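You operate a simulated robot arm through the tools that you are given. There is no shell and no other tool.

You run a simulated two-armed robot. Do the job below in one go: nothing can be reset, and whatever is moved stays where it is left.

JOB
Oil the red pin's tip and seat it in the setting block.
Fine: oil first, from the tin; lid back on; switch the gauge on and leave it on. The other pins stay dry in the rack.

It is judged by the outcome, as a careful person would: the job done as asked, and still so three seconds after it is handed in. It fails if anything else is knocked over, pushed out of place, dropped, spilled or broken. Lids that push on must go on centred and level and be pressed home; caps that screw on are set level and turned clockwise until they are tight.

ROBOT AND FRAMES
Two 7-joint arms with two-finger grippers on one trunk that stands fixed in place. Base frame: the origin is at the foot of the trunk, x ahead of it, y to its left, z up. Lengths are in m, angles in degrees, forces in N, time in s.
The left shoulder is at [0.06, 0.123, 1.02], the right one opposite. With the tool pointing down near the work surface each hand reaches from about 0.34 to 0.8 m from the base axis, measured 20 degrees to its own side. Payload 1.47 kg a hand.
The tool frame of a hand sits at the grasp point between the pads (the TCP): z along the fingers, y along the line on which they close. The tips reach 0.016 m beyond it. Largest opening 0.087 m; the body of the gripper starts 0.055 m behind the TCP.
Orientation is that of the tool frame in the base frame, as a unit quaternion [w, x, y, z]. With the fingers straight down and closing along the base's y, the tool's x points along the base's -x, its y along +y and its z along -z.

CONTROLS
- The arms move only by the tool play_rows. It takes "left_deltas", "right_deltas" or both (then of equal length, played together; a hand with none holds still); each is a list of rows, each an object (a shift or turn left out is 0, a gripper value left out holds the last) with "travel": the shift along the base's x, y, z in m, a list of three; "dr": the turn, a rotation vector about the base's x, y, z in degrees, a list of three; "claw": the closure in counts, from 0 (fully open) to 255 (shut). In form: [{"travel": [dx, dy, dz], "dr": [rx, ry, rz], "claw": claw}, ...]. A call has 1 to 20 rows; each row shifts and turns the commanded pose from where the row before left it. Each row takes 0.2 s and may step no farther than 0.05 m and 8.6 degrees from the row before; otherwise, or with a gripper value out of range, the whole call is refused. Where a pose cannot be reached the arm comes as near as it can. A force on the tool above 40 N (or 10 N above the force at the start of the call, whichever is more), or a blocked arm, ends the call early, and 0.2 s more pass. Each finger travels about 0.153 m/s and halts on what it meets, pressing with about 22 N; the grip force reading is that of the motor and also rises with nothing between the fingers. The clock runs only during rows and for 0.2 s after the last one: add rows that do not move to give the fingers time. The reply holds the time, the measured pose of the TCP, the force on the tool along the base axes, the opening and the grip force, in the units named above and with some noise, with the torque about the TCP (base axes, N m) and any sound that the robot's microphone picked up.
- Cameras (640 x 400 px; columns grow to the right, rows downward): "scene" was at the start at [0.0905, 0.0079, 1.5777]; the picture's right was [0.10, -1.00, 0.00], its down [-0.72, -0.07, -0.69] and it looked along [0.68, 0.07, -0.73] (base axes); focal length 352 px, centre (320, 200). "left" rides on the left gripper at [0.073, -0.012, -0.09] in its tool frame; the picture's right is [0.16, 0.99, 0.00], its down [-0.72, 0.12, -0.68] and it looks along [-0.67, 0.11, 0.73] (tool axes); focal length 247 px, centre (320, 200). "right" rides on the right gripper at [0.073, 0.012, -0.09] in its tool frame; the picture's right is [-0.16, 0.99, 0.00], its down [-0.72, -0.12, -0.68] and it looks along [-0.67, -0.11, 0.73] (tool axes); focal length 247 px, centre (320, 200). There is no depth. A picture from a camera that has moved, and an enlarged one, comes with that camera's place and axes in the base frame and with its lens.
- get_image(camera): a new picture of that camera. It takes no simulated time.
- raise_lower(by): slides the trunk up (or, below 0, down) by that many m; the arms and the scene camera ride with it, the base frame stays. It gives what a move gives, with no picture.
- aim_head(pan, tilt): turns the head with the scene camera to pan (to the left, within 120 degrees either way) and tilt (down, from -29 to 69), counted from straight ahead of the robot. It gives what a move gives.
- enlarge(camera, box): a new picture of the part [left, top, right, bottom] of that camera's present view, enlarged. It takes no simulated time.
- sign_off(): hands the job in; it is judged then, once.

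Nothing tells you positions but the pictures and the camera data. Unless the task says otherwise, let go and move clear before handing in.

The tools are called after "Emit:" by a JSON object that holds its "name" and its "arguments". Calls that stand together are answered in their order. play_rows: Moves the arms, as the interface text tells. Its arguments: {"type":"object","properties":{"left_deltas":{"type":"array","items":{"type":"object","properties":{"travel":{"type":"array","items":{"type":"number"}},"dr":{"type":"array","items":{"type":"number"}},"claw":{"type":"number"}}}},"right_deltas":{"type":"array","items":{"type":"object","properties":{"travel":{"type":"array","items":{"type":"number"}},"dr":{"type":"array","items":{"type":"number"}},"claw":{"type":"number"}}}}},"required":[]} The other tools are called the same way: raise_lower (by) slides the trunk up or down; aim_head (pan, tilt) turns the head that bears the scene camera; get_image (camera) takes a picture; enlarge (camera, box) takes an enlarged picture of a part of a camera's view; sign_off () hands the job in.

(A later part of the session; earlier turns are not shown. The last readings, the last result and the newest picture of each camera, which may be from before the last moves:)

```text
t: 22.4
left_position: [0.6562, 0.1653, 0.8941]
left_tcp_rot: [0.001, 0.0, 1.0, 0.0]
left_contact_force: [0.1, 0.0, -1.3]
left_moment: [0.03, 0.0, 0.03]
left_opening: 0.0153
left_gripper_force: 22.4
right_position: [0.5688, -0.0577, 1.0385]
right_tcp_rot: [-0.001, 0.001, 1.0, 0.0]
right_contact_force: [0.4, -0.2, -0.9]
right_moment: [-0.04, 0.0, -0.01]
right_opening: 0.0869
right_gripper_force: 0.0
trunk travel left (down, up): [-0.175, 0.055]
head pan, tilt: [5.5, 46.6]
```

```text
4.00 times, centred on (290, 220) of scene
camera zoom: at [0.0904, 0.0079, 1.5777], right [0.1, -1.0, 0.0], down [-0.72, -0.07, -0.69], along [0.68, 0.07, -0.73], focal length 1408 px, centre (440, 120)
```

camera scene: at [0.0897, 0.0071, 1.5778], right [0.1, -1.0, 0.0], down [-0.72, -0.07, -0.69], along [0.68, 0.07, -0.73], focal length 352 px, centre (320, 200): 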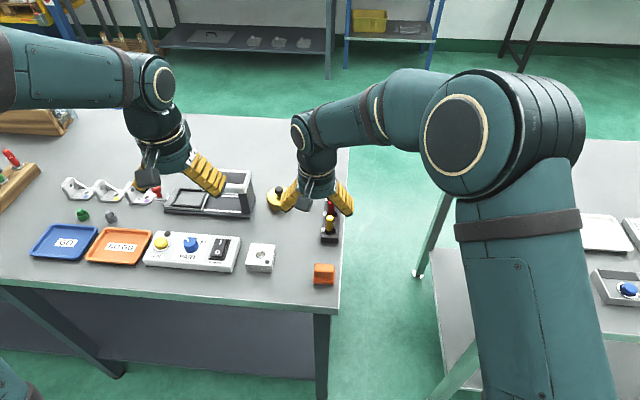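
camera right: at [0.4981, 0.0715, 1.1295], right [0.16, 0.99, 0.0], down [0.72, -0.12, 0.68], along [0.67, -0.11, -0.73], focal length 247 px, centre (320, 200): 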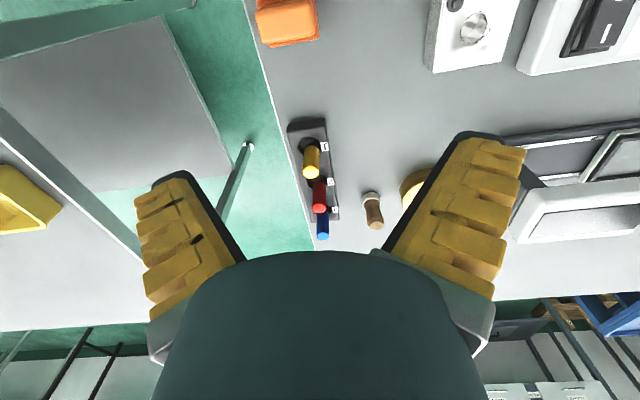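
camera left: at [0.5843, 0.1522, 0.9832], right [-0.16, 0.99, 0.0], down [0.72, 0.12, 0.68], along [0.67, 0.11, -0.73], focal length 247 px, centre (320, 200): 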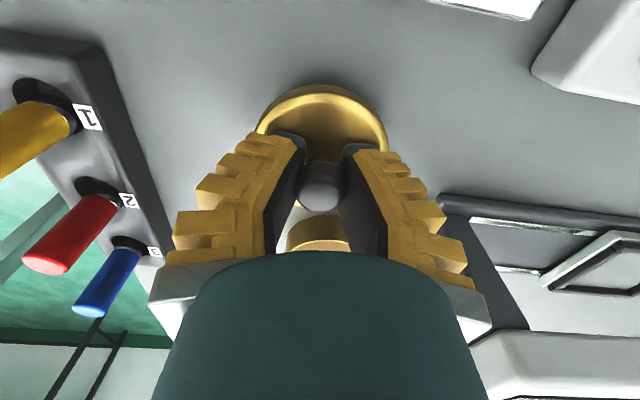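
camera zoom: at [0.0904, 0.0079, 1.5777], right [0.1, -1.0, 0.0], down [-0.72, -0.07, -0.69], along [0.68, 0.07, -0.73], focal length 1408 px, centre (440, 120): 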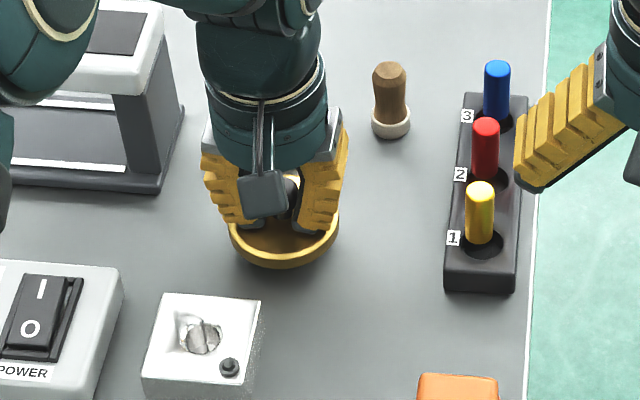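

The lid is just above the table with clear space around it. I'll lower it in small steps until contact.

Emit:
{"name": "play_rows", "arguments": {"left_deltas": [{"travel": [0, 0, -0.004]}, {"travel": [0, 0, -0.004]}, {"travel": [0, 0, -0.003]}, {"travel": [0, 0, -0.003]}, {}]}}

Emit:
{"name": "enlarge", "arguments": {"camera": "scene", "box": [260, 200, 320, 250]}}

```text
t: 23.6
left_position: [0.6571, 0.1649, 0.8787]
left_tcp_rot: [-0.001, 0.0, 1.0, 0.0]
left_contact_force: [0.5, 0.5, -0.8]
left_moment: [0.01, 0.03, 0.02]
left_opening: 0.0148
left_gripper_force: 22.0
right_position: [0.5693, -0.0582, 1.0381]
right_tcp_rot: [0.0, 0.001, 1.0, -0.001]
right_contact_force: [1.0, -0.5, 1.1]
right_moment: [-0.03, 0.01, 0.01]
right_opening: 0.0872
right_gripper_force: 0.2
trunk travel left (down, up): [-0.175, 0.055]
head pan, tilt: [5.5, 46.6]
```

```text
8.00 times, centred on (290, 225) of scene
camera zoom: at [0.0904, 0.0079, 1.5777], right [0.1, -1.0, 0.0], down [-0.72, -0.07, -0.69], along [0.68, 0.07, -0.73], focal length 2817 px, centre (560, 0)
```

zoom: 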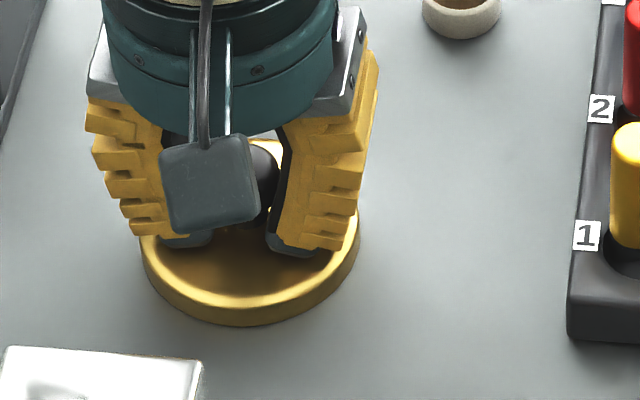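

Emit:
{"name": "play_rows", "arguments": {"left_deltas": [{"travel": [0, 0, -0.002]}, {"travel": [0, 0, -0.002]}, {}]}}

```text
t: 24.4
left_position: [0.6559, 0.1644, 0.8755]
left_tcp_rot: [0.0, 0.0, 1.0, 0.0]
left_contact_force: [0.0, 0.0, 0.2]
left_moment: [0.0, 0.01, -0.02]
left_opening: 0.0151
left_gripper_force: 21.9
right_position: [0.5687, -0.0585, 1.0386]
right_tcp_rot: [0.0, 0.0, 1.0, 0.001]
right_contact_force: [0.1, 0.0, 0.2]
right_moment: [0.01, -0.01, 0.01]
right_opening: 0.087
right_gripper_force: 0.0
trunk travel left (down, up): [-0.175, 0.055]
head pan, tilt: [5.5, 46.6]
```

The lid is not yet loaded against the table, so I'll lower a little more.

Emit:
{"name": "play_rows", "arguments": {"left_deltas": [{"travel": [0, 0, -0.002]}, {"travel": [0, 0, -0.001]}, {}]}}

Emit:
{"name": "enlarge", "arguments": {"camera": "scene", "box": [260, 200, 320, 250]}}

```text
t: 25.2
left_position: [0.6566, 0.1644, 0.8738]
left_tcp_rot: [0.0, 0.0, 1.0, -0.001]
left_contact_force: [-1.3, 0.1, -0.5]
left_moment: [-0.02, 0.01, 0.02]
left_opening: 0.015
left_gripper_force: 22.1
right_position: [0.5704, -0.0587, 1.0377]
right_tcp_rot: [0.0, 0.0, 1.0, 0.0]
right_contact_force: [0.6, -0.1, -0.9]
right_moment: [0.03, 0.0, 0.01]
right_opening: 0.0871
right_gripper_force: 0.0
trunk travel left (down, up): [-0.175, 0.055]
head pan, tilt: [5.5, 46.6]
```

```text
8.00 times, centred on (290, 225) of scene
camera zoom: at [0.0905, 0.0079, 1.5777], right [0.1, -1.0, 0.0], down [-0.72, -0.07, -0.69], along [0.68, 0.07, -0.73], focal length 2817 px, centre (560, 0)
```

zoom: 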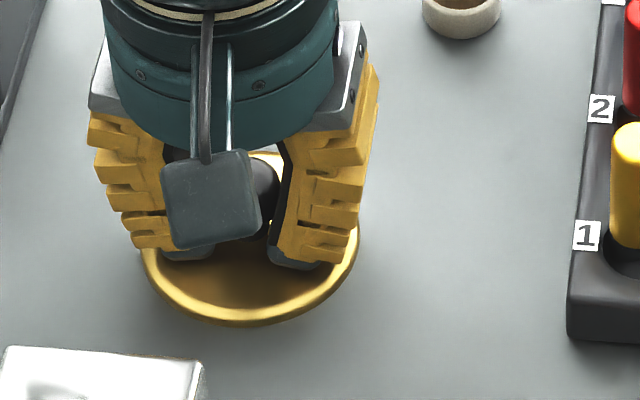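

The front edge seems to be touching now. I'll lower a bit more to level it on the table, then look.

Emit:
{"name": "play_rows", "arguments": {"left_deltas": [{"travel": [0, 0, -0.001]}, {"travel": [0, 0, -0.001]}, {"travel": [0, 0, -0.001]}, {}]}}

Emit:
{"name": "enlarge", "arguments": {"camera": "left", "box": [240, 70, 400, 220]}}

Emit:
{"name": "enlarge", "arguments": {"camera": "right", "box": [440, 40, 640, 200]}}

```text
t: 26.2
left_position: [0.6569, 0.1648, 0.8708]
left_tcp_rot: [0.001, 0.001, 1.0, 0.0]
left_contact_force: [-2.4, 0.8, 9.2]
left_moment: [0.04, 0.17, 0.0]
left_opening: 0.0152
left_gripper_force: 22.0
right_position: [0.5696, -0.059, 1.0391]
right_tcp_rot: [0.0, 0.0, 1.0, -0.001]
right_contact_force: [0.1, -0.4, -0.6]
right_moment: [0.0, 0.03, 0.0]
right_opening: 0.087
right_gripper_force: 0.1
trunk travel left (down, up): [-0.175, 0.055]
head pan, tilt: [5.5, 46.6]
```

```text
2.67 times, centred on (320, 145) of left
camera zoom: at [0.5836, 0.1527, 0.9604], right [-0.16, 0.99, 0.0], down [0.72, 0.12, 0.68], along [0.67, 0.11, -0.73], focal length 659 px, centre (320, 347)
```

zoom: 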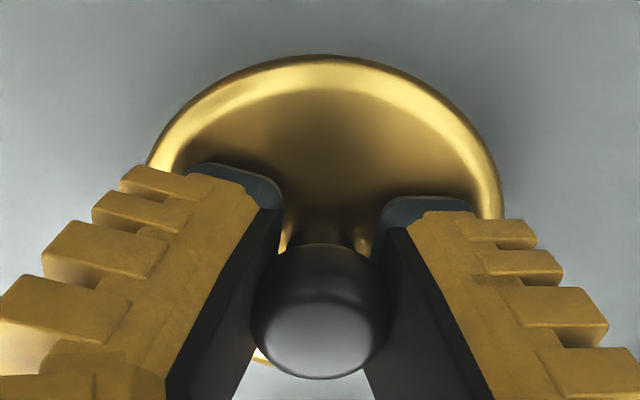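

```text
2.50 times, centred on (540, 120) of right
camera zoom: at [0.4958, -0.0472, 1.1273], right [0.16, 0.99, 0.0], down [0.72, -0.12, 0.68], along [0.67, -0.11, -0.73], focal length 617 px, centre (-230, 400)
```

zoom: 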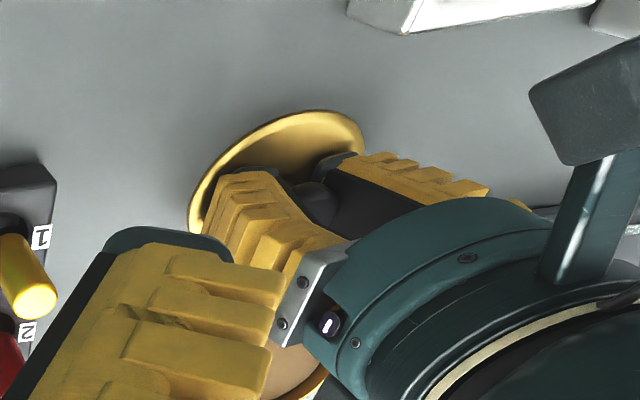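

The lid rests on the table with a 9 N load. I'll ease off, open, and lift the hand straight up and away to the left.

Emit:
{"name": "play_rows", "arguments": {"left_deltas": [{"travel": [0, 0, 0.001]}, {"claw": 180}, {"claw": 108}, {}, {"travel": [0, 0, 0.02]}, {"travel": [0, 0, 0.03]}, {"travel": [0, 0, 0.03]}, {"travel": [0, 0, 0.03]}, {}]}}

Emit:
{"name": "get_image", "arguments": {"camera": "left"}}

Emit:
{"name": "enlarge", "arguments": {"camera": "scene", "box": [230, 170, 350, 270]}}

```text
t: 28.2
left_position: [0.659, 0.1639, 0.981]
left_tcp_rot: [0.0, 0.0, 1.0, 0.0]
left_contact_force: [0.2, 0.3, 0.2]
left_moment: [0.04, -0.01, 0.0]
left_opening: 0.0551
left_gripper_force: 3.3
right_position: [0.5701, -0.0572, 1.0382]
right_tcp_rot: [0.0, 0.0, 1.0, 0.0]
right_contact_force: [-0.8, -0.4, 0.5]
right_moment: [0.0, 0.01, 0.0]
right_opening: 0.0867
right_gripper_force: 0.0
trunk travel left (down, up): [-0.175, 0.055]
head pan, tilt: [5.5, 46.6]
```

```text
taken
camera left: at [0.5857, 0.1525, 1.0701], right [-0.16, 0.99, 0.0], down [0.72, 0.12, 0.68], along [0.67, 0.11, -0.73], focal length 247 px, centre (320, 200)
```

left: 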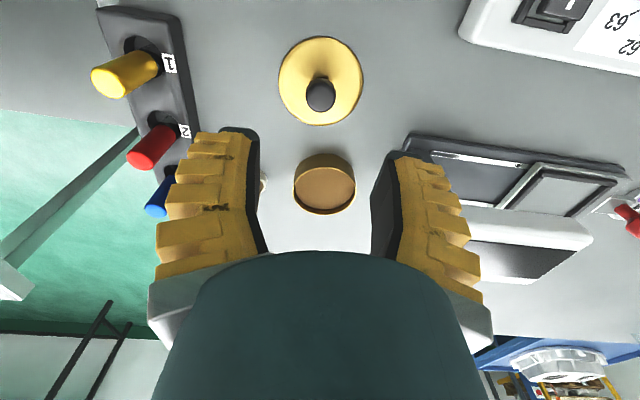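

```text
4.00 times, centred on (290, 220) of scene
camera zoom: at [0.0909, 0.008, 1.5776], right [0.1, -1.0, 0.0], down [-0.72, -0.07, -0.69], along [0.68, 0.07, -0.73], focal length 1408 px, centre (440, 120)
```

zoom: 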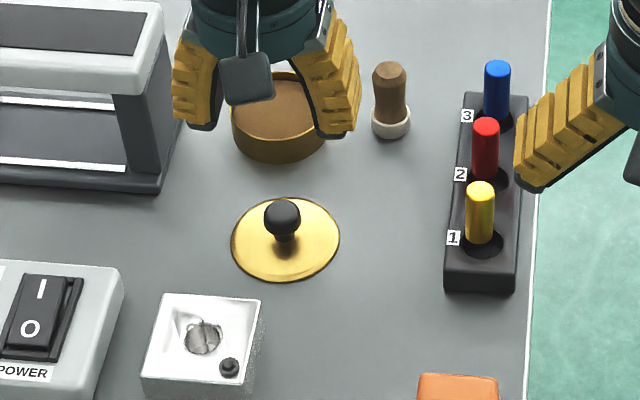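

The lid is down and level, and the rack top is at about z 0.874 with the red pin standing to 0.921. I'll move the left hand out toward the gauge and bring the right hand above the red pin.

Emit:
{"name": "play_rows", "arguments": {"left_deltas": [{"travel": [-0.02, 0.033, 0.01]}, {"travel": [-0.02, 0.033, 0.01]}, {"travel": [-0.02, 0.033, 0.01]}, {"travel": [-0.02, 0.033, 0.01]}, {"travel": [-0.02, 0.033, 0.01]}, {}], "right_deltas": [{"travel": [0.0273, 0.0192, -0.01], "claw": 108}, {"travel": [0.0273, 0.0192, -0.01]}, {"travel": [0.0273, 0.0192, -0.01]}, {"travel": [0.0273, 0.0192, -0.01]}, {"travel": [0.0273, 0.0192, -0.01]}, {}]}}

Emit:
{"name": "get_image", "arguments": {"camera": "right"}}

Emit:
{"name": "get_image", "arguments": {"camera": "left"}}

Emit:
{"name": "enlarge", "arguments": {"camera": "scene", "box": [230, 170, 350, 270]}}

```text
t: 29.6
left_position: [0.5538, 0.3296, 1.0302]
left_tcp_rot: [0.0, 0.0, 1.0, -0.001]
left_contact_force: [-0.4, -0.1, -0.4]
left_moment: [0.0, 0.0, 0.03]
left_opening: 0.0553
left_gripper_force: 4.1
right_position: [0.7097, 0.0365, 0.9891]
right_tcp_rot: [-0.001, 0.0, 1.0, 0.001]
right_contact_force: [-0.1, -0.3, -0.7]
right_moment: [0.03, 0.03, 0.02]
right_opening: 0.0552
right_gripper_force: 3.8
trunk travel left (down, up): [-0.175, 0.055]
head pan, tilt: [5.5, 46.6]
```

```text
taken
camera right: at [0.6357, 0.0471, 1.0778], right [0.16, 0.99, 0.0], down [0.72, -0.12, 0.68], along [0.67, -0.11, -0.73], focal length 247 px, centre (320, 200)
```

right: 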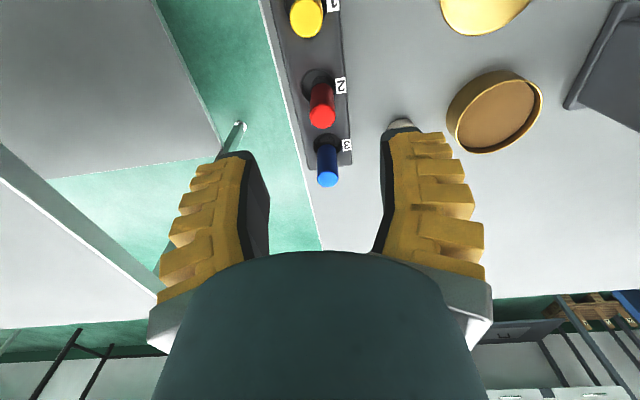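

```text
taken
camera left: at [0.4811, 0.3184, 1.12], right [-0.16, 0.99, 0.0], down [0.72, 0.12, 0.68], along [0.67, 0.11, -0.73], focal length 247 px, centre (320, 200)
```

left: 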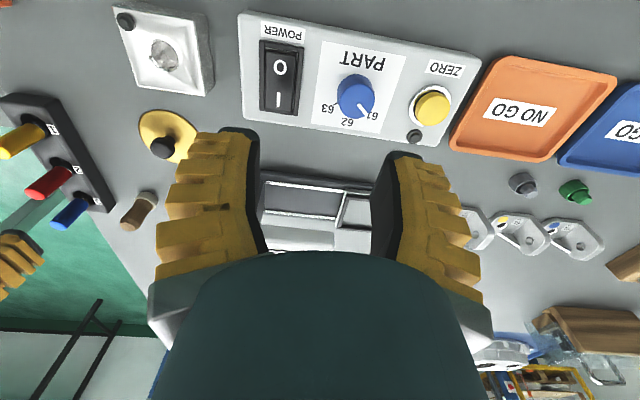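

```text
4.00 times, centred on (290, 220) of scene
camera zoom: at [0.0899, 0.007, 1.5778], right [0.1, -1.0, 0.0], down [-0.72, -0.07, -0.69], along [0.68, 0.07, -0.73], focal length 1408 px, centre (440, 120)
```

zoom: 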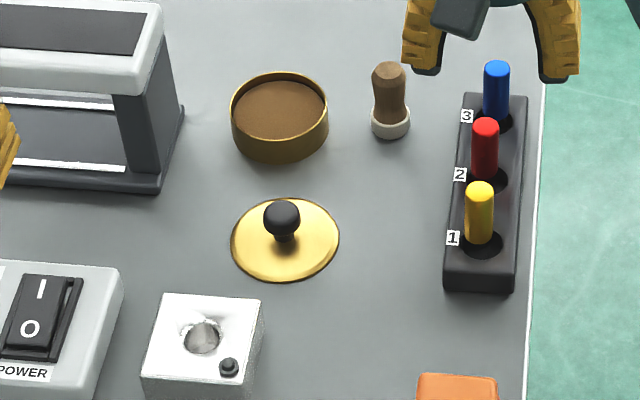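

The red pin's top is at about (0.7045, 0.0373). I'll descend with the pads straddling it along y.

Emit:
{"name": "play_rows", "arguments": {"right_deltas": [{"travel": [-0.005, 0.0008, -0.01]}, {"travel": [0, 0, -0.025]}, {"travel": [0, 0, -0.025]}, {"travel": [0, 0, -0.016]}, {"travel": [0, 0, -0.006]}, {}]}}

Emit:
{"name": "get_image", "arguments": {"camera": "right"}}

Emit:
{"name": "enlarge", "arguments": {"camera": "scene", "box": [290, 160, 370, 250]}}

```text
t: 31.0
left_position: [0.5553, 0.3313, 1.03]
left_tcp_rot: [0.0, 0.0, 1.0, 0.0]
left_contact_force: [1.1, 0.1, 0.1]
left_moment: [-0.02, 0.02, 0.0]
left_opening: 0.0555
left_gripper_force: 3.5
right_position: [0.7032, 0.0371, 0.9061]
right_tcp_rot: [0.0, 0.001, 1.0, 0.0]
right_contact_force: [-0.5, -0.4, 0.3]
right_moment: [0.03, -0.03, 0.0]
right_opening: 0.0556
right_gripper_force: 4.1
trunk travel left (down, up): [-0.175, 0.055]
head pan, tilt: [5.5, 46.6]
```

```text
taken
camera right: at [0.6301, 0.0487, 0.995], right [0.16, 0.99, 0.0], down [0.72, -0.12, 0.68], along [0.67, -0.11, -0.73], focal length 247 px, centre (320, 200)
```

right: 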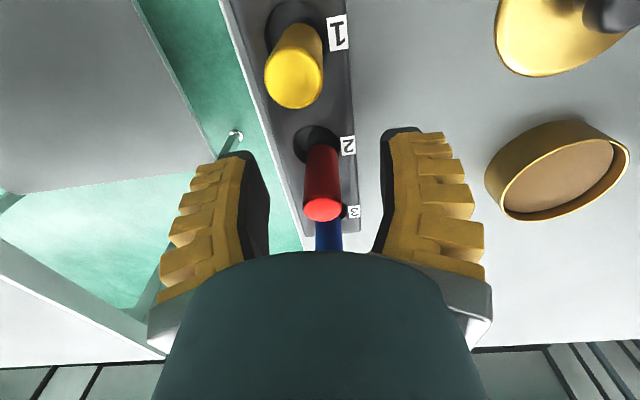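

```text
4.44 times, centred on (330, 205) of scene
camera zoom: at [0.0906, 0.008, 1.5777], right [0.1, -1.0, 0.0], down [-0.72, -0.07, -0.69], along [0.68, 0.07, -0.73], focal length 1565 px, centre (276, 178)
```

zoom: 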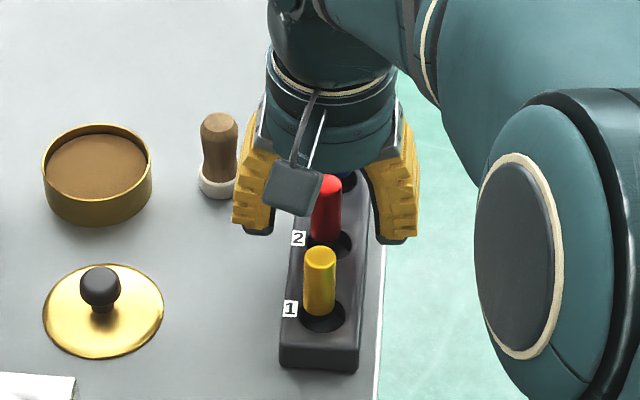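

The pads straddle the red pin cleanly. I'll close on it.

Emit:
{"name": "play_rows", "arguments": {"right_deltas": [{"claw": 170}, {"claw": 255}, {}, {}]}}

Emit:
{"name": "get_image", "arguments": {"camera": "right"}}

```text
t: 32.0
left_position: [0.5537, 0.3314, 1.0292]
left_tcp_rot: [0.0, 0.0, 1.0, 0.0]
left_contact_force: [0.1, -0.4, 1.1]
left_moment: [0.01, 0.0, -0.03]
left_opening: 0.0557
left_gripper_force: 3.0
right_position: [0.7036, 0.0378, 0.9066]
right_tcp_rot: [0.001, 0.001, 1.0, 0.0]
right_contact_force: [2.0, 1.2, 4.0]
right_moment: [0.06, -0.14, 0.02]
right_opening: 0.012
right_gripper_force: 21.8
trunk travel left (down, up): [-0.175, 0.055]
head pan, tilt: [5.5, 46.6]
```

```text
taken
camera right: at [0.6299, 0.0488, 0.9957], right [0.16, 0.99, 0.0], down [0.72, -0.12, 0.68], along [0.67, -0.11, -0.73], focal length 247 px, centre (320, 200)
```

right: 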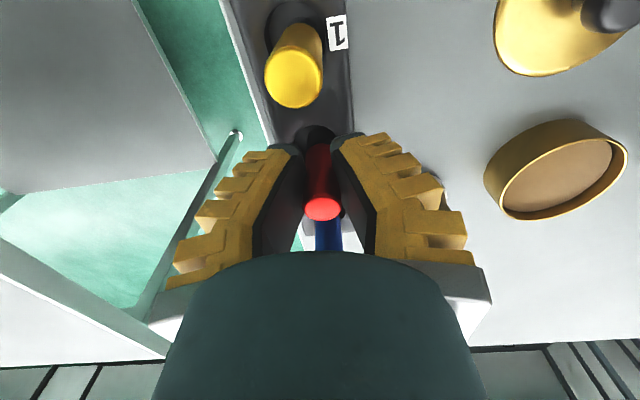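

The pin is gripped. I'll draw it straight up, slowly.

Emit:
{"name": "play_rows", "arguments": {"right_deltas": [{"travel": [0, 0, 0.004]}, {"travel": [0, 0, 0.006]}, {"travel": [0, 0, 0.008]}, {"travel": [0, 0, 0.008]}, {"travel": [0, 0, 0.008]}, {"travel": [0, 0, 0.008]}, {"travel": [0, 0, 0.008]}, {"travel": [0, 0, 0.006]}, {}]}}

Emit:
{"name": "get_image", "arguments": {"camera": "right"}}

Emit:
{"name": "enlarge", "arguments": {"camera": "scene", "box": [290, 150, 370, 240]}}

Emit:
{"name": "enlarge", "arguments": {"camera": "left", "box": [0, 100, 200, 280]}}

```text
t: 34.0
left_position: [0.5545, 0.3309, 1.0301]
left_tcp_rot: [0.0, 0.0, 1.0, 0.0]
left_contact_force: [-0.6, 0.1, 0.0]
left_moment: [0.0, -0.02, -0.01]
left_opening: 0.0555
left_gripper_force: 4.1
right_position: [0.7031, 0.0372, 0.9607]
right_tcp_rot: [0.0, -0.001, 1.0, 0.0]
right_contact_force: [0.0, 0.3, -1.2]
right_moment: [0.01, -0.01, 0.01]
right_opening: 0.009
right_gripper_force: 22.0
trunk travel left (down, up): [-0.175, 0.055]
head pan, tilt: [5.5, 46.6]
```

```text
taken
camera right: at [0.6303, 0.0486, 1.0502], right [0.16, 0.99, 0.0], down [0.72, -0.12, 0.68], along [0.67, -0.11, -0.73], focal length 247 px, centre (320, 200)
```

right: 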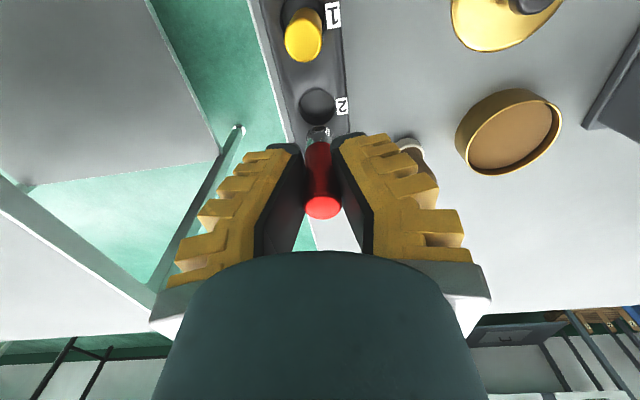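

```text
4.44 times, centred on (330, 195) of scene
camera zoom: at [0.0905, 0.0079, 1.5777], right [0.1, -1.0, 0.0], down [-0.72, -0.07, -0.69], along [0.68, 0.07, -0.73], focal length 1565 px, centre (276, 222)
```

zoom: 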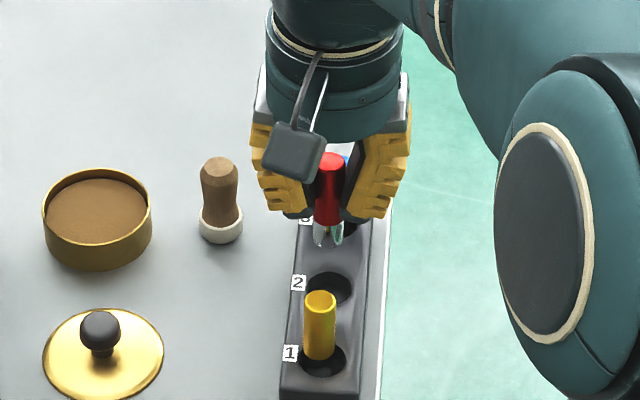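

```text
2.22 times, centred on (100, 190) of left
camera zoom: at [0.4818, 0.3189, 1.1194], right [-0.16, 0.99, 0.0], down [0.72, 0.12, 0.68], along [0.67, 0.11, -0.73], focal length 549 px, centre (809, 222)
```

zoom: 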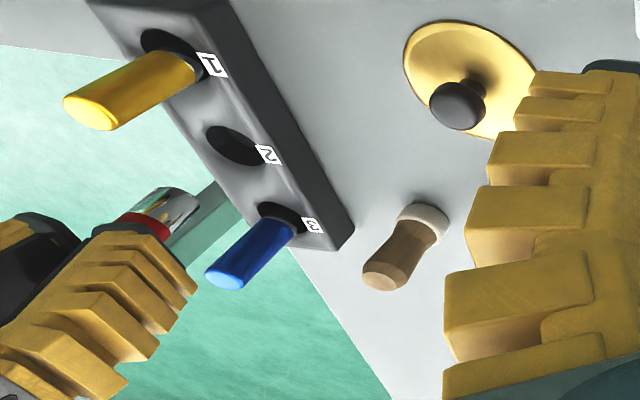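

The pin is out, with a red handle and a bright shank. I'll inspect its tip and check the pin isn't tilting in the grip.

Emit:
{"name": "enlarge", "arguments": {"camera": "scene", "box": [318, 176, 346, 210]}}

Emit:
{"name": "enlarge", "arguments": {"camera": "right", "box": [270, 110, 370, 230]}}

Emit:
{"name": "enlarge", "arguments": {"camera": "left", "box": [0, 160, 100, 240]}}

Emit:
{"name": "enlarge", "arguments": {"camera": "left", "box": [100, 0, 320, 130]}}

```text
11.76 times, centred on (332, 193) of scene
camera zoom: at [0.0905, 0.0079, 1.5777], right [0.1, -1.0, 0.0], down [-0.72, -0.07, -0.69], along [0.68, 0.07, -0.73], focal length 4142 px, centre (179, 282)
```

zoom: 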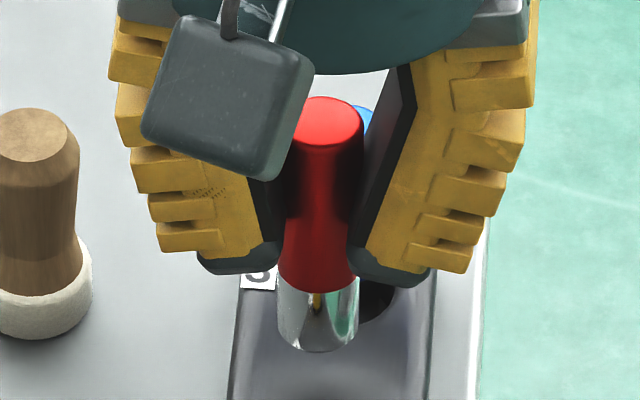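

```text
3.33 times, centred on (320, 170) of right
camera zoom: at [0.6303, 0.0486, 1.0502], right [0.16, 0.99, 0.0], down [0.72, -0.12, 0.68], along [0.67, -0.11, -0.73], focal length 823 px, centre (320, 300)
```

zoom: 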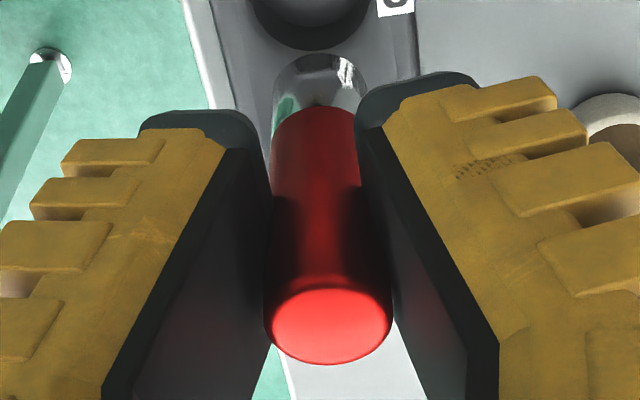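

```text
5.00 times, centred on (50, 200) of left
camera zoom: at [0.4818, 0.3189, 1.1194], right [-0.16, 0.99, 0.0], down [0.72, 0.12, 0.68], along [0.67, 0.11, -0.73], focal length 1235 px, centre (1670, 200)
```

zoom: 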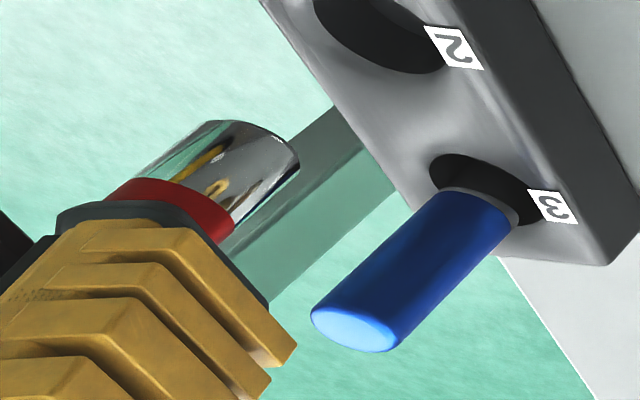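

```text
2.91 times, centred on (210, 65) of left
camera zoom: at [0.4818, 0.3189, 1.1194], right [-0.16, 0.99, 0.0], down [0.72, 0.12, 0.68], along [0.67, 0.11, -0.73], focal length 718 px, centre (640, 593)
```

zoom: 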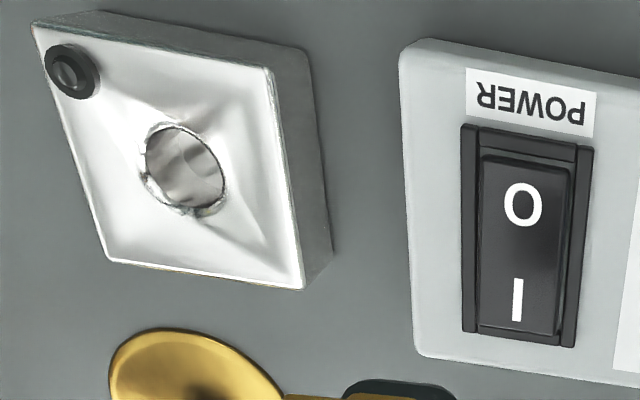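

The red pin is a plain cylinder, about 17 mm across, with its tip about 45 mm below the TCP. I'll carry it at a safe height to above the tin at about (0.751, 0.183).

Emit:
{"name": "play_rows", "arguments": {"right_deltas": [{"travel": [0, 0, 0.01]}, {"travel": [0, 0, 0.015]}, {"travel": [0, 0.008, 0.012]}, {"travel": [0.005, 0.016, 0]}, {"travel": [0.007, 0.02, 0]}, {"travel": [0.007, 0.02, 0]}, {"travel": [0.007, 0.02, 0]}, {"travel": [0.007, 0.02, 0]}, {"travel": [0.007, 0.02, 0]}, {"travel": [0.005, 0.014, 0]}, {"travel": [0.003, 0.007, 0]}, {}, {}]}}

Emit:
{"name": "get_image", "arguments": {"camera": "right"}}

Emit:
{"name": "enlarge", "arguments": {"camera": "scene", "box": [240, 140, 330, 220]}}

Emit:
{"name": "enlarge", "arguments": {"camera": "left", "box": [60, 100, 260, 260]}}

```text
t: 36.8
left_position: [0.5538, 0.3305, 1.0299]
left_tcp_rot: [0.0, 0.0, 1.0, 0.0]
left_contact_force: [0.4, -0.4, 0.3]
left_moment: [0.02, -0.02, 0.01]
left_opening: 0.0556
left_gripper_force: 4.0
right_position: [0.683, 0.1444, 0.9994]
right_tcp_rot: [-0.001, 0.001, 1.0, 0.0]
right_contact_force: [-0.8, 0.5, 0.1]
right_moment: [-0.03, 0.02, -0.03]
right_opening: 0.0088
right_gripper_force: 22.0
right hand out of reach, approached as far as the arm can: row 5, 6, 7, 8, 9, 10, 11
trunk travel left (down, up): [-0.175, 0.055]
head pan, tilt: [5.5, 46.6]
```

```text
taken
camera right: at [0.6097, 0.1546, 1.0874], right [0.16, 0.99, 0.0], down [0.72, -0.12, 0.68], along [0.67, -0.11, -0.73], focal length 247 px, centre (320, 200)
```

right: 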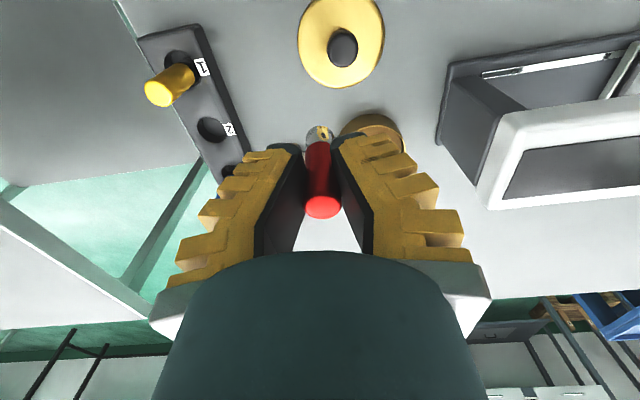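

```text
5.00 times, centred on (285, 180) of scene
camera zoom: at [0.0903, 0.008, 1.5777], right [0.1, -1.0, 0.0], down [-0.72, -0.07, -0.69], along [0.68, 0.07, -0.73], focal length 1760 px, centre (495, 300)
```

zoom: 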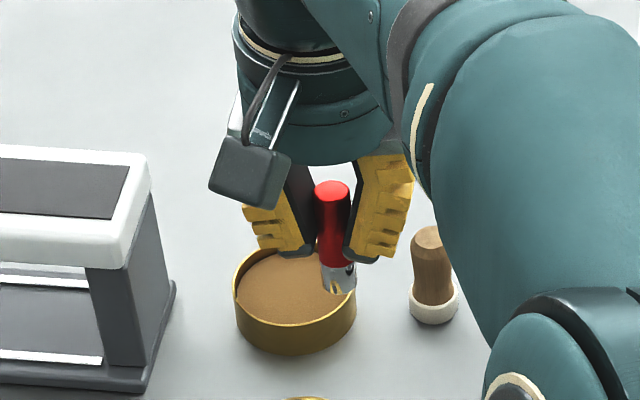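

```text
2.50 times, centred on (160, 180) of left
camera zoom: at [0.4817, 0.3189, 1.1194], right [-0.16, 0.99, 0.0], down [0.72, 0.12, 0.68], along [0.67, 0.11, -0.73], focal length 617 px, centre (720, 250)
```

zoom: 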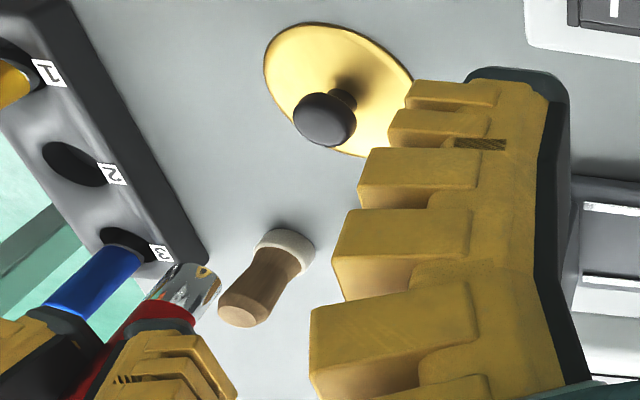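

The right arm can't reach the tin from its side. The left arm reaches both the rack and the tin, so I'll put the red pin back into its own rack hole and take it again with the left hand.

Emit:
{"name": "play_rows", "arguments": {"right_deltas": [{"travel": [-0.003, -0.007, 0]}, {"travel": [-0.005, -0.014, 0]}, {"travel": [-0.007, -0.02, 0]}, {"travel": [-0.007, -0.02, 0]}, {"travel": [-0.007, -0.02, 0]}, {"travel": [-0.007, -0.02, 0]}, {"travel": [-0.007, -0.02, 0]}, {"travel": [-0.005, -0.016, 0]}, {"travel": [0, -0.008, 0]}, {}]}}

Emit:
{"name": "get_image", "arguments": {"camera": "right"}}

```text
t: 39.0
left_position: [0.5543, 0.331, 1.0295]
left_tcp_rot: [0.0, 0.0, 1.0, 0.0]
left_contact_force: [0.8, -0.1, -0.4]
left_moment: [0.0, -0.04, 0.0]
left_opening: 0.0551
left_gripper_force: 3.9
right_position: [0.6365, -0.0024, 0.9976]
right_tcp_rot: [0.0, 0.0, 1.0, 0.0]
right_contact_force: [0.3, 0.8, -1.0]
right_moment: [-0.02, 0.01, 0.01]
right_opening: 0.0086
right_gripper_force: 22.3
trunk travel left (down, up): [-0.175, 0.055]
head pan, tilt: [5.5, 46.6]
```

```text
taken
camera right: at [0.5627, 0.0094, 1.0866], right [0.16, 0.99, 0.0], down [0.72, -0.12, 0.68], along [0.67, -0.11, -0.73], focal length 247 px, centre (320, 200)
```

right: 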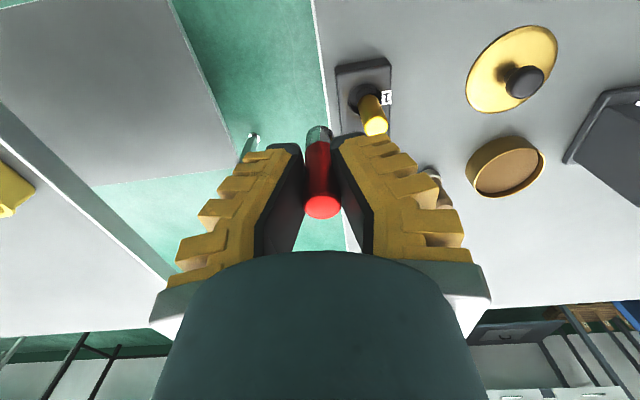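

The command was clamped, so I'm now at (0.6365, -0.002). I'll move back above hole 2 and look before lowering.

Emit:
{"name": "play_rows", "arguments": {"right_deltas": [{"travel": [0.01, 0.006, 0]}, {"travel": [0.016, 0.0095, 0]}, {"travel": [0.016, 0.0095, 0]}, {"travel": [0.016, 0.0095, 0]}, {"travel": [0.0093, 0.0057, 0]}, {}, {"travel": [0, 0, -0.015]}, {"travel": [0, 0, -0.015]}, {}]}}

Emit:
{"name": "get_image", "arguments": {"camera": "right"}}

Emit:
{"name": "enlarge", "arguments": {"camera": "scene", "box": [300, 160, 370, 240]}}

Emit:
{"name": "enlarge", "arguments": {"camera": "left", "box": [0, 90, 160, 250]}}

```text
t: 41.0
left_position: [0.5533, 0.3307, 1.0303]
left_tcp_rot: [0.0, 0.0, 1.0, 0.0]
left_contact_force: [-0.2, 0.5, -0.1]
left_moment: [0.01, -0.01, 0.01]
left_opening: 0.0553
left_gripper_force: 4.0
right_position: [0.7043, 0.0382, 0.967]
right_tcp_rot: [0.0, -0.001, 1.0, 0.0]
right_contact_force: [0.1, -0.3, -0.6]
right_moment: [0.0, 0.02, -0.03]
right_opening: 0.0087
right_gripper_force: 22.4
trunk travel left (down, up): [-0.175, 0.055]
head pan, tilt: [5.5, 46.6]
```

```text
taken
camera right: at [0.6305, 0.0491, 1.0563], right [0.16, 0.99, 0.0], down [0.72, -0.12, 0.68], along [0.67, -0.11, -0.73], focal length 247 px, centre (320, 200)
```

right: 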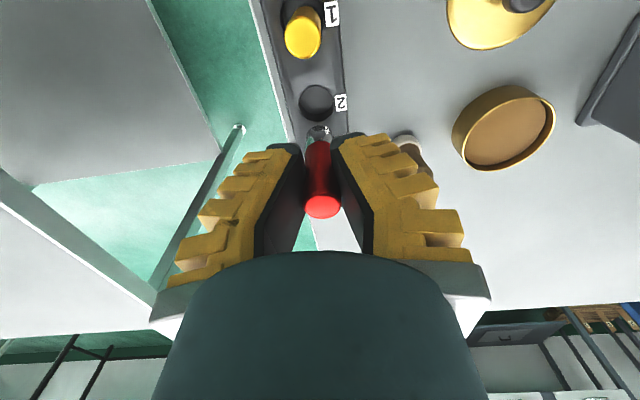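

```text
5.00 times, centred on (335, 200) of scene
camera zoom: at [0.0905, 0.0079, 1.5777], right [0.1, -1.0, 0.0], down [-0.72, -0.07, -0.69], along [0.68, 0.07, -0.73], focal length 1760 px, centre (245, 200)
```

zoom: 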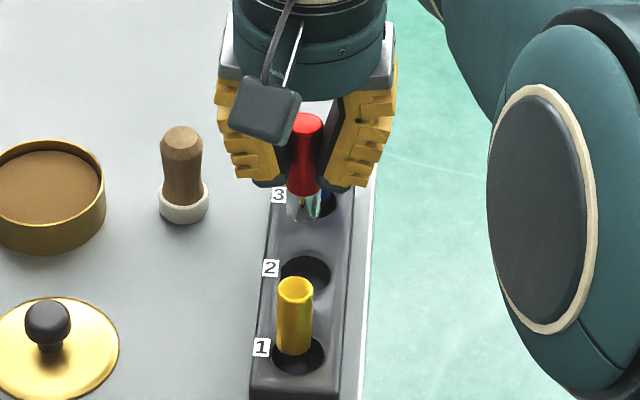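

```text
2.50 times, centred on (80, 170) of left
camera zoom: at [0.4818, 0.3189, 1.1194], right [-0.16, 0.99, 0.0], down [0.72, 0.12, 0.68], along [0.67, 0.11, -0.73], focal length 617 px, centre (920, 275)
```

zoom: 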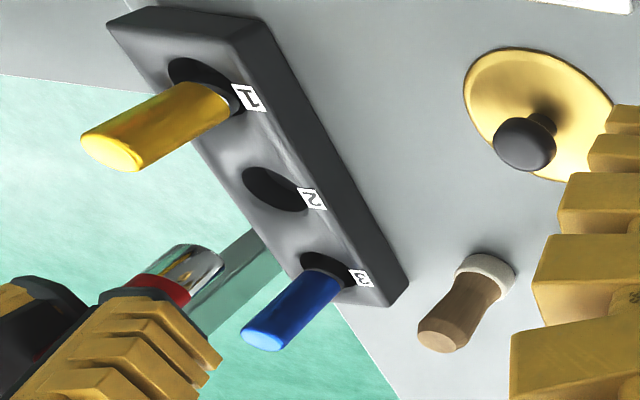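

Hole 2 is centred near (0.7015, 0.035). I'll nudge over it and lower to the original height.

Emit:
{"name": "play_rows", "arguments": {"right_deltas": [{"travel": [-0.0018, -0.0018, 0]}, {"travel": [0, 0, -0.01]}, {"travel": [0, 0, -0.015]}, {"travel": [0, 0, -0.01]}, {"travel": [0, 0, -0.01]}, {"travel": [0, 0, -0.008]}, {"travel": [0, 0, -0.005]}, {}]}}

Emit:
{"name": "enlarge", "arguments": {"camera": "scene", "box": [300, 160, 370, 240]}}

Emit:
{"name": "enlarge", "arguments": {"camera": "left", "box": [0, 90, 160, 250]}}

```text
t: 42.8
left_position: [0.5534, 0.3298, 1.0303]
left_tcp_rot: [0.0, 0.0, 1.0, 0.0]
left_contact_force: [0.6, 0.0, 0.5]
left_moment: [-0.02, 0.02, 0.02]
left_opening: 0.0554
left_gripper_force: 3.9
right_position: [0.7014, 0.0364, 0.9112]
right_tcp_rot: [0.001, -0.001, 1.0, 0.0]
right_contact_force: [0.1, 0.3, -0.5]
right_moment: [-0.02, 0.03, 0.01]
right_opening: 0.0086
right_gripper_force: 21.9
trunk travel left (down, up): [-0.175, 0.055]
head pan, tilt: [5.5, 46.6]
```

```text
5.00 times, centred on (335, 200) of scene
camera zoom: at [0.0904, 0.0079, 1.5777], right [0.1, -1.0, 0.0], down [-0.72, -0.07, -0.69], along [0.68, 0.07, -0.73], focal length 1760 px, centre (245, 200)
```

zoom: 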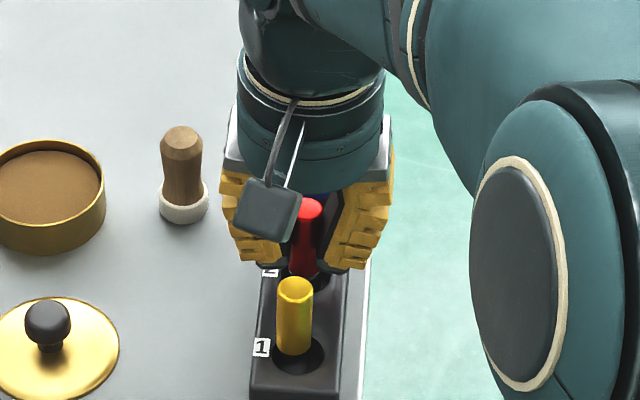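

```text
2.50 times, centred on (80, 170) of left
camera zoom: at [0.4818, 0.3189, 1.1194], right [-0.16, 0.99, 0.0], down [0.72, 0.12, 0.68], along [0.67, 0.11, -0.73], focal length 617 px, centre (920, 275)
```

zoom: 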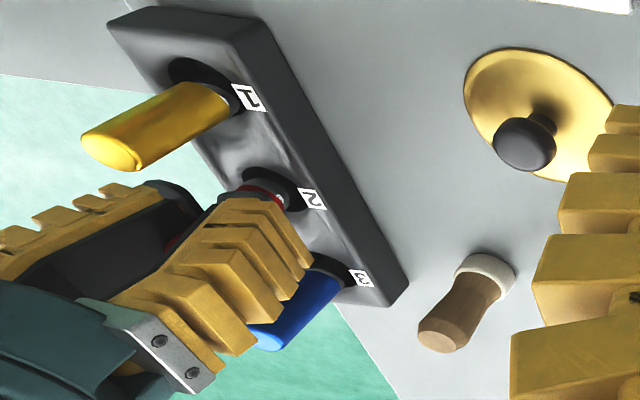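

The pin is back in hole 2. I'll lower the last few millimetres until it bottoms.

Emit:
{"name": "play_rows", "arguments": {"right_deltas": [{"travel": [0, 0, -0.002]}, {"travel": [0, 0, -0.002]}, {"travel": [0, 0, -0.001]}, {}]}}

```text
t: 43.8
left_position: [0.5535, 0.3311, 1.0304]
left_tcp_rot: [0.001, 0.0, 1.0, 0.0]
left_contact_force: [0.2, -0.5, -1.0]
left_moment: [0.01, -0.03, -0.02]
left_opening: 0.0554
left_gripper_force: 3.3
right_position: [0.7, 0.0352, 0.9066]
right_tcp_rot: [0.002, 0.0, 1.0, 0.0]
right_contact_force: [-1.4, -1.0, 9.6]
right_moment: [-0.02, 0.02, 0.02]
right_opening: 0.0122
right_gripper_force: 22.2
trunk travel left (down, up): [-0.175, 0.055]
head pan, tilt: [5.5, 46.6]
```

It bottomed with about 10 N. I'll open and retreat straight up, then clear to the right.

Emit:
{"name": "play_rows", "arguments": {"right_deltas": [{"travel": [0, 0, 0.0007], "claw": 220}, {"claw": 180}, {"claw": 108}, {}, {"travel": [0, 0, 0.02]}, {"travel": [0, 0, 0.03]}, {"travel": [0, 0, 0.03]}, {"travel": [0, 0, 0.03]}, {"travel": [-0.02, -0.045, 0]}, {"travel": [-0.02, -0.045, 0]}, {"travel": [-0.02, -0.045, 0]}, {"travel": [-0.02, -0.045, 0]}, {}]}}

Emit:
{"name": "enlarge", "arguments": {"camera": "scene", "box": [300, 160, 370, 240]}}

Emit:
{"name": "enlarge", "arguments": {"camera": "left", "box": [0, 90, 160, 250]}}

```text
t: 46.6
left_position: [0.5547, 0.3311, 1.0302]
left_tcp_rot: [0.0, 0.0, 1.0, 0.0]
left_contact_force: [-1.2, -0.2, 0.1]
left_moment: [-0.02, 0.0, 0.01]
left_opening: 0.0555
left_gripper_force: 3.8
right_position: [0.6217, -0.1434, 1.0128]
right_tcp_rot: [0.0, 0.0, 1.0, 0.0]
right_contact_force: [0.1, -0.1, -0.4]
right_moment: [-0.01, 0.04, 0.0]
right_opening: 0.0555
right_gripper_force: 3.4
trunk travel left (down, up): [-0.175, 0.055]
head pan, tilt: [5.5, 46.6]
```

```text
5.00 times, centred on (335, 200) of scene
camera zoom: at [0.0909, 0.0084, 1.5776], right [0.1, -1.0, 0.0], down [-0.72, -0.07, -0.69], along [0.68, 0.07, -0.73], focal length 1760 px, centre (245, 200)
```

zoom: 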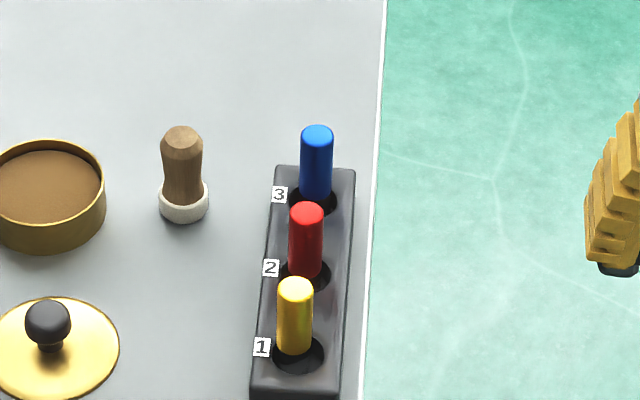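

```text
2.50 times, centred on (80, 170) of left
camera zoom: at [0.4821, 0.3192, 1.1191], right [-0.16, 0.99, 0.0], down [0.72, 0.12, 0.68], along [0.67, 0.11, -0.73], focal length 617 px, centre (920, 275)
```

zoom: 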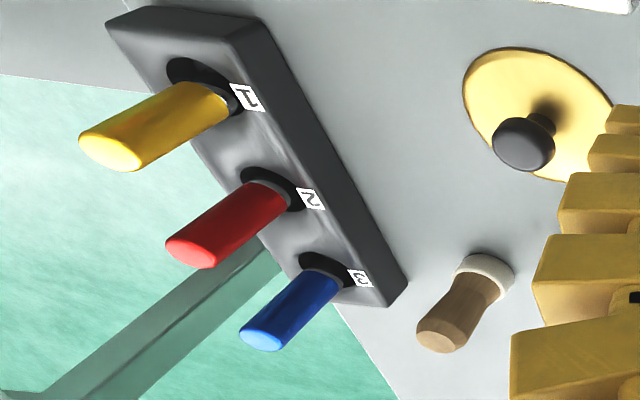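

The red pin stands upright in its hole again at about (0.702, 0.036). I'll bring the left hand over to it.

Emit:
{"name": "play_rows", "arguments": {"left_deltas": [{"travel": [0.0184, -0.0368, 0]}, {"travel": [0.0184, -0.0368, 0]}, {"travel": [0.0184, -0.0368, 0]}, {"travel": [0.0184, -0.0368, 0]}, {"travel": [0.0184, -0.0368, 0]}, {"travel": [0.0184, -0.0368, 0]}, {"travel": [0.0184, -0.0368, 0]}, {"travel": [0.0184, -0.0368, 0]}, {"travel": [0, 0, -0.03]}, {}]}}

Emit:
{"name": "get_image", "arguments": {"camera": "left"}}

Emit:
{"name": "enlarge", "arguments": {"camera": "scene", "box": [290, 140, 370, 240]}}

```text
t: 48.8
left_position: [0.7013, 0.0373, 1.0003]
left_tcp_rot: [-0.001, 0.0, 1.0, 0.0]
left_contact_force: [0.4, -0.8, -0.1]
left_moment: [0.04, 0.0, -0.01]
left_opening: 0.0555
left_gripper_force: 3.5
right_position: [0.6208, -0.1438, 1.0118]
right_tcp_rot: [0.0, 0.0, 1.0, 0.0]
right_contact_force: [0.0, 0.2, 0.4]
right_moment: [-0.03, -0.05, 0.01]
right_opening: 0.0551
right_gripper_force: 4.0
trunk travel left (down, up): [-0.175, 0.055]
head pan, tilt: [5.5, 46.6]
```

```text
taken
camera left: at [0.6293, 0.0243, 1.0905], right [-0.16, 0.99, 0.0], down [0.72, 0.12, 0.68], along [0.67, 0.11, -0.73], focal length 247 px, centre (320, 200)
```

left: 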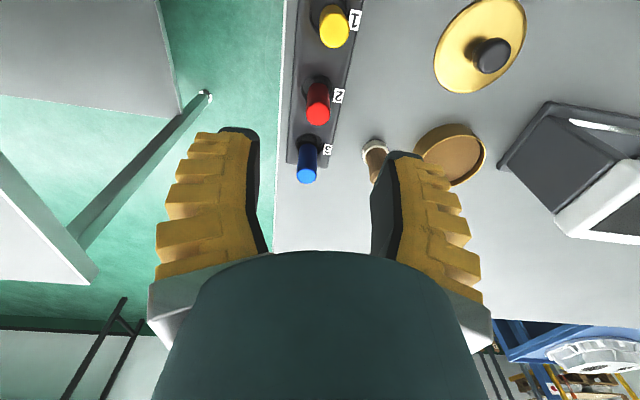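

```text
4.00 times, centred on (330, 190) of scene
camera zoom: at [0.09, 0.0075, 1.5778], right [0.1, -1.0, 0.0], down [-0.72, -0.07, -0.69], along [0.68, 0.07, -0.73], focal length 1408 px, centre (280, 240)
```

zoom: 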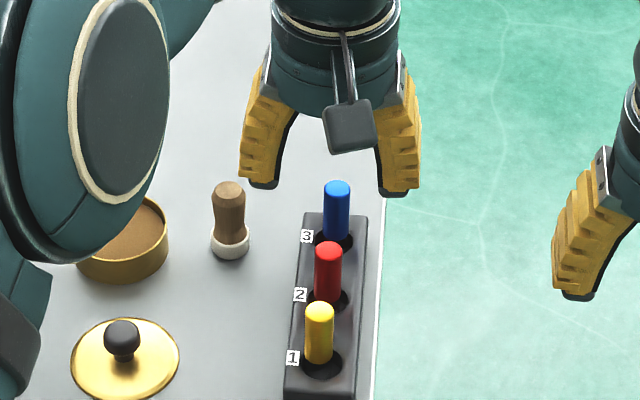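

The pin is nearly under the hand. I'll make a small correction and descend.

Emit:
{"name": "play_rows", "arguments": {"left_deltas": [{"travel": [0.001, -0.0022, -0.015]}, {"travel": [0, 0, -0.03]}, {"travel": [0, 0, -0.025]}, {"travel": [0, 0, -0.015]}, {"travel": [0, 0, -0.01]}, {}]}}

Emit:
{"name": "get_image", "arguments": {"camera": "left"}}

Emit:
{"name": "enlarge", "arguments": {"camera": "scene", "box": [290, 140, 370, 240]}}

```text
t: 50.2
left_position: [0.7045, 0.0328, 0.9043]
left_tcp_rot: [-0.001, 0.0, 1.0, 0.0]
left_contact_force: [0.1, 0.6, 0.1]
left_moment: [-0.01, 0.0, 0.0]
left_opening: 0.0554
left_gripper_force: 3.5
right_position: [0.6201, -0.1432, 1.0132]
right_tcp_rot: [-0.001, 0.001, 1.0, 0.0]
right_contact_force: [-0.2, -0.2, -0.1]
right_moment: [0.0, 0.02, 0.02]
right_opening: 0.0553
right_gripper_force: 3.5
trunk travel left (down, up): [-0.175, 0.055]
head pan, tilt: [5.5, 46.6]
```

```text
taken
camera left: at [0.633, 0.0207, 0.9943], right [-0.16, 0.99, 0.0], down [0.72, 0.12, 0.68], along [0.67, 0.11, -0.73], focal length 247 px, centre (320, 200)
```

left: 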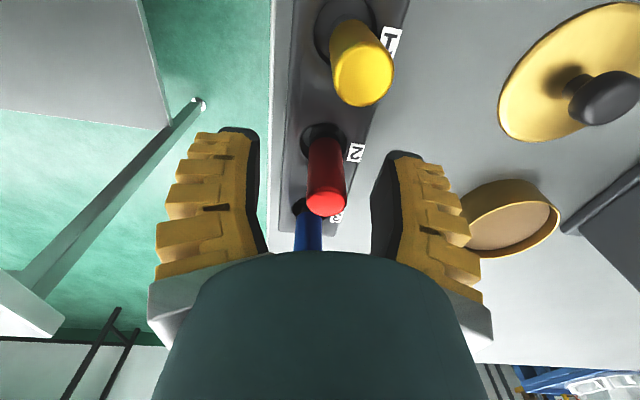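

```text
4.00 times, centred on (330, 190) of scene
camera zoom: at [0.0903, 0.008, 1.5777], right [0.1, -1.0, 0.0], down [-0.72, -0.07, -0.69], along [0.68, 0.07, -0.73], focal length 1408 px, centre (280, 240)
```

zoom: 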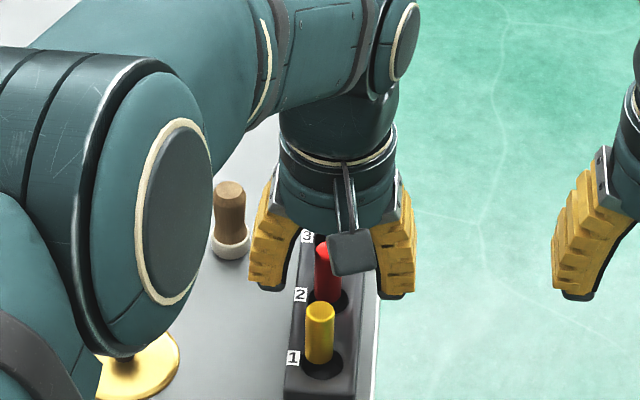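

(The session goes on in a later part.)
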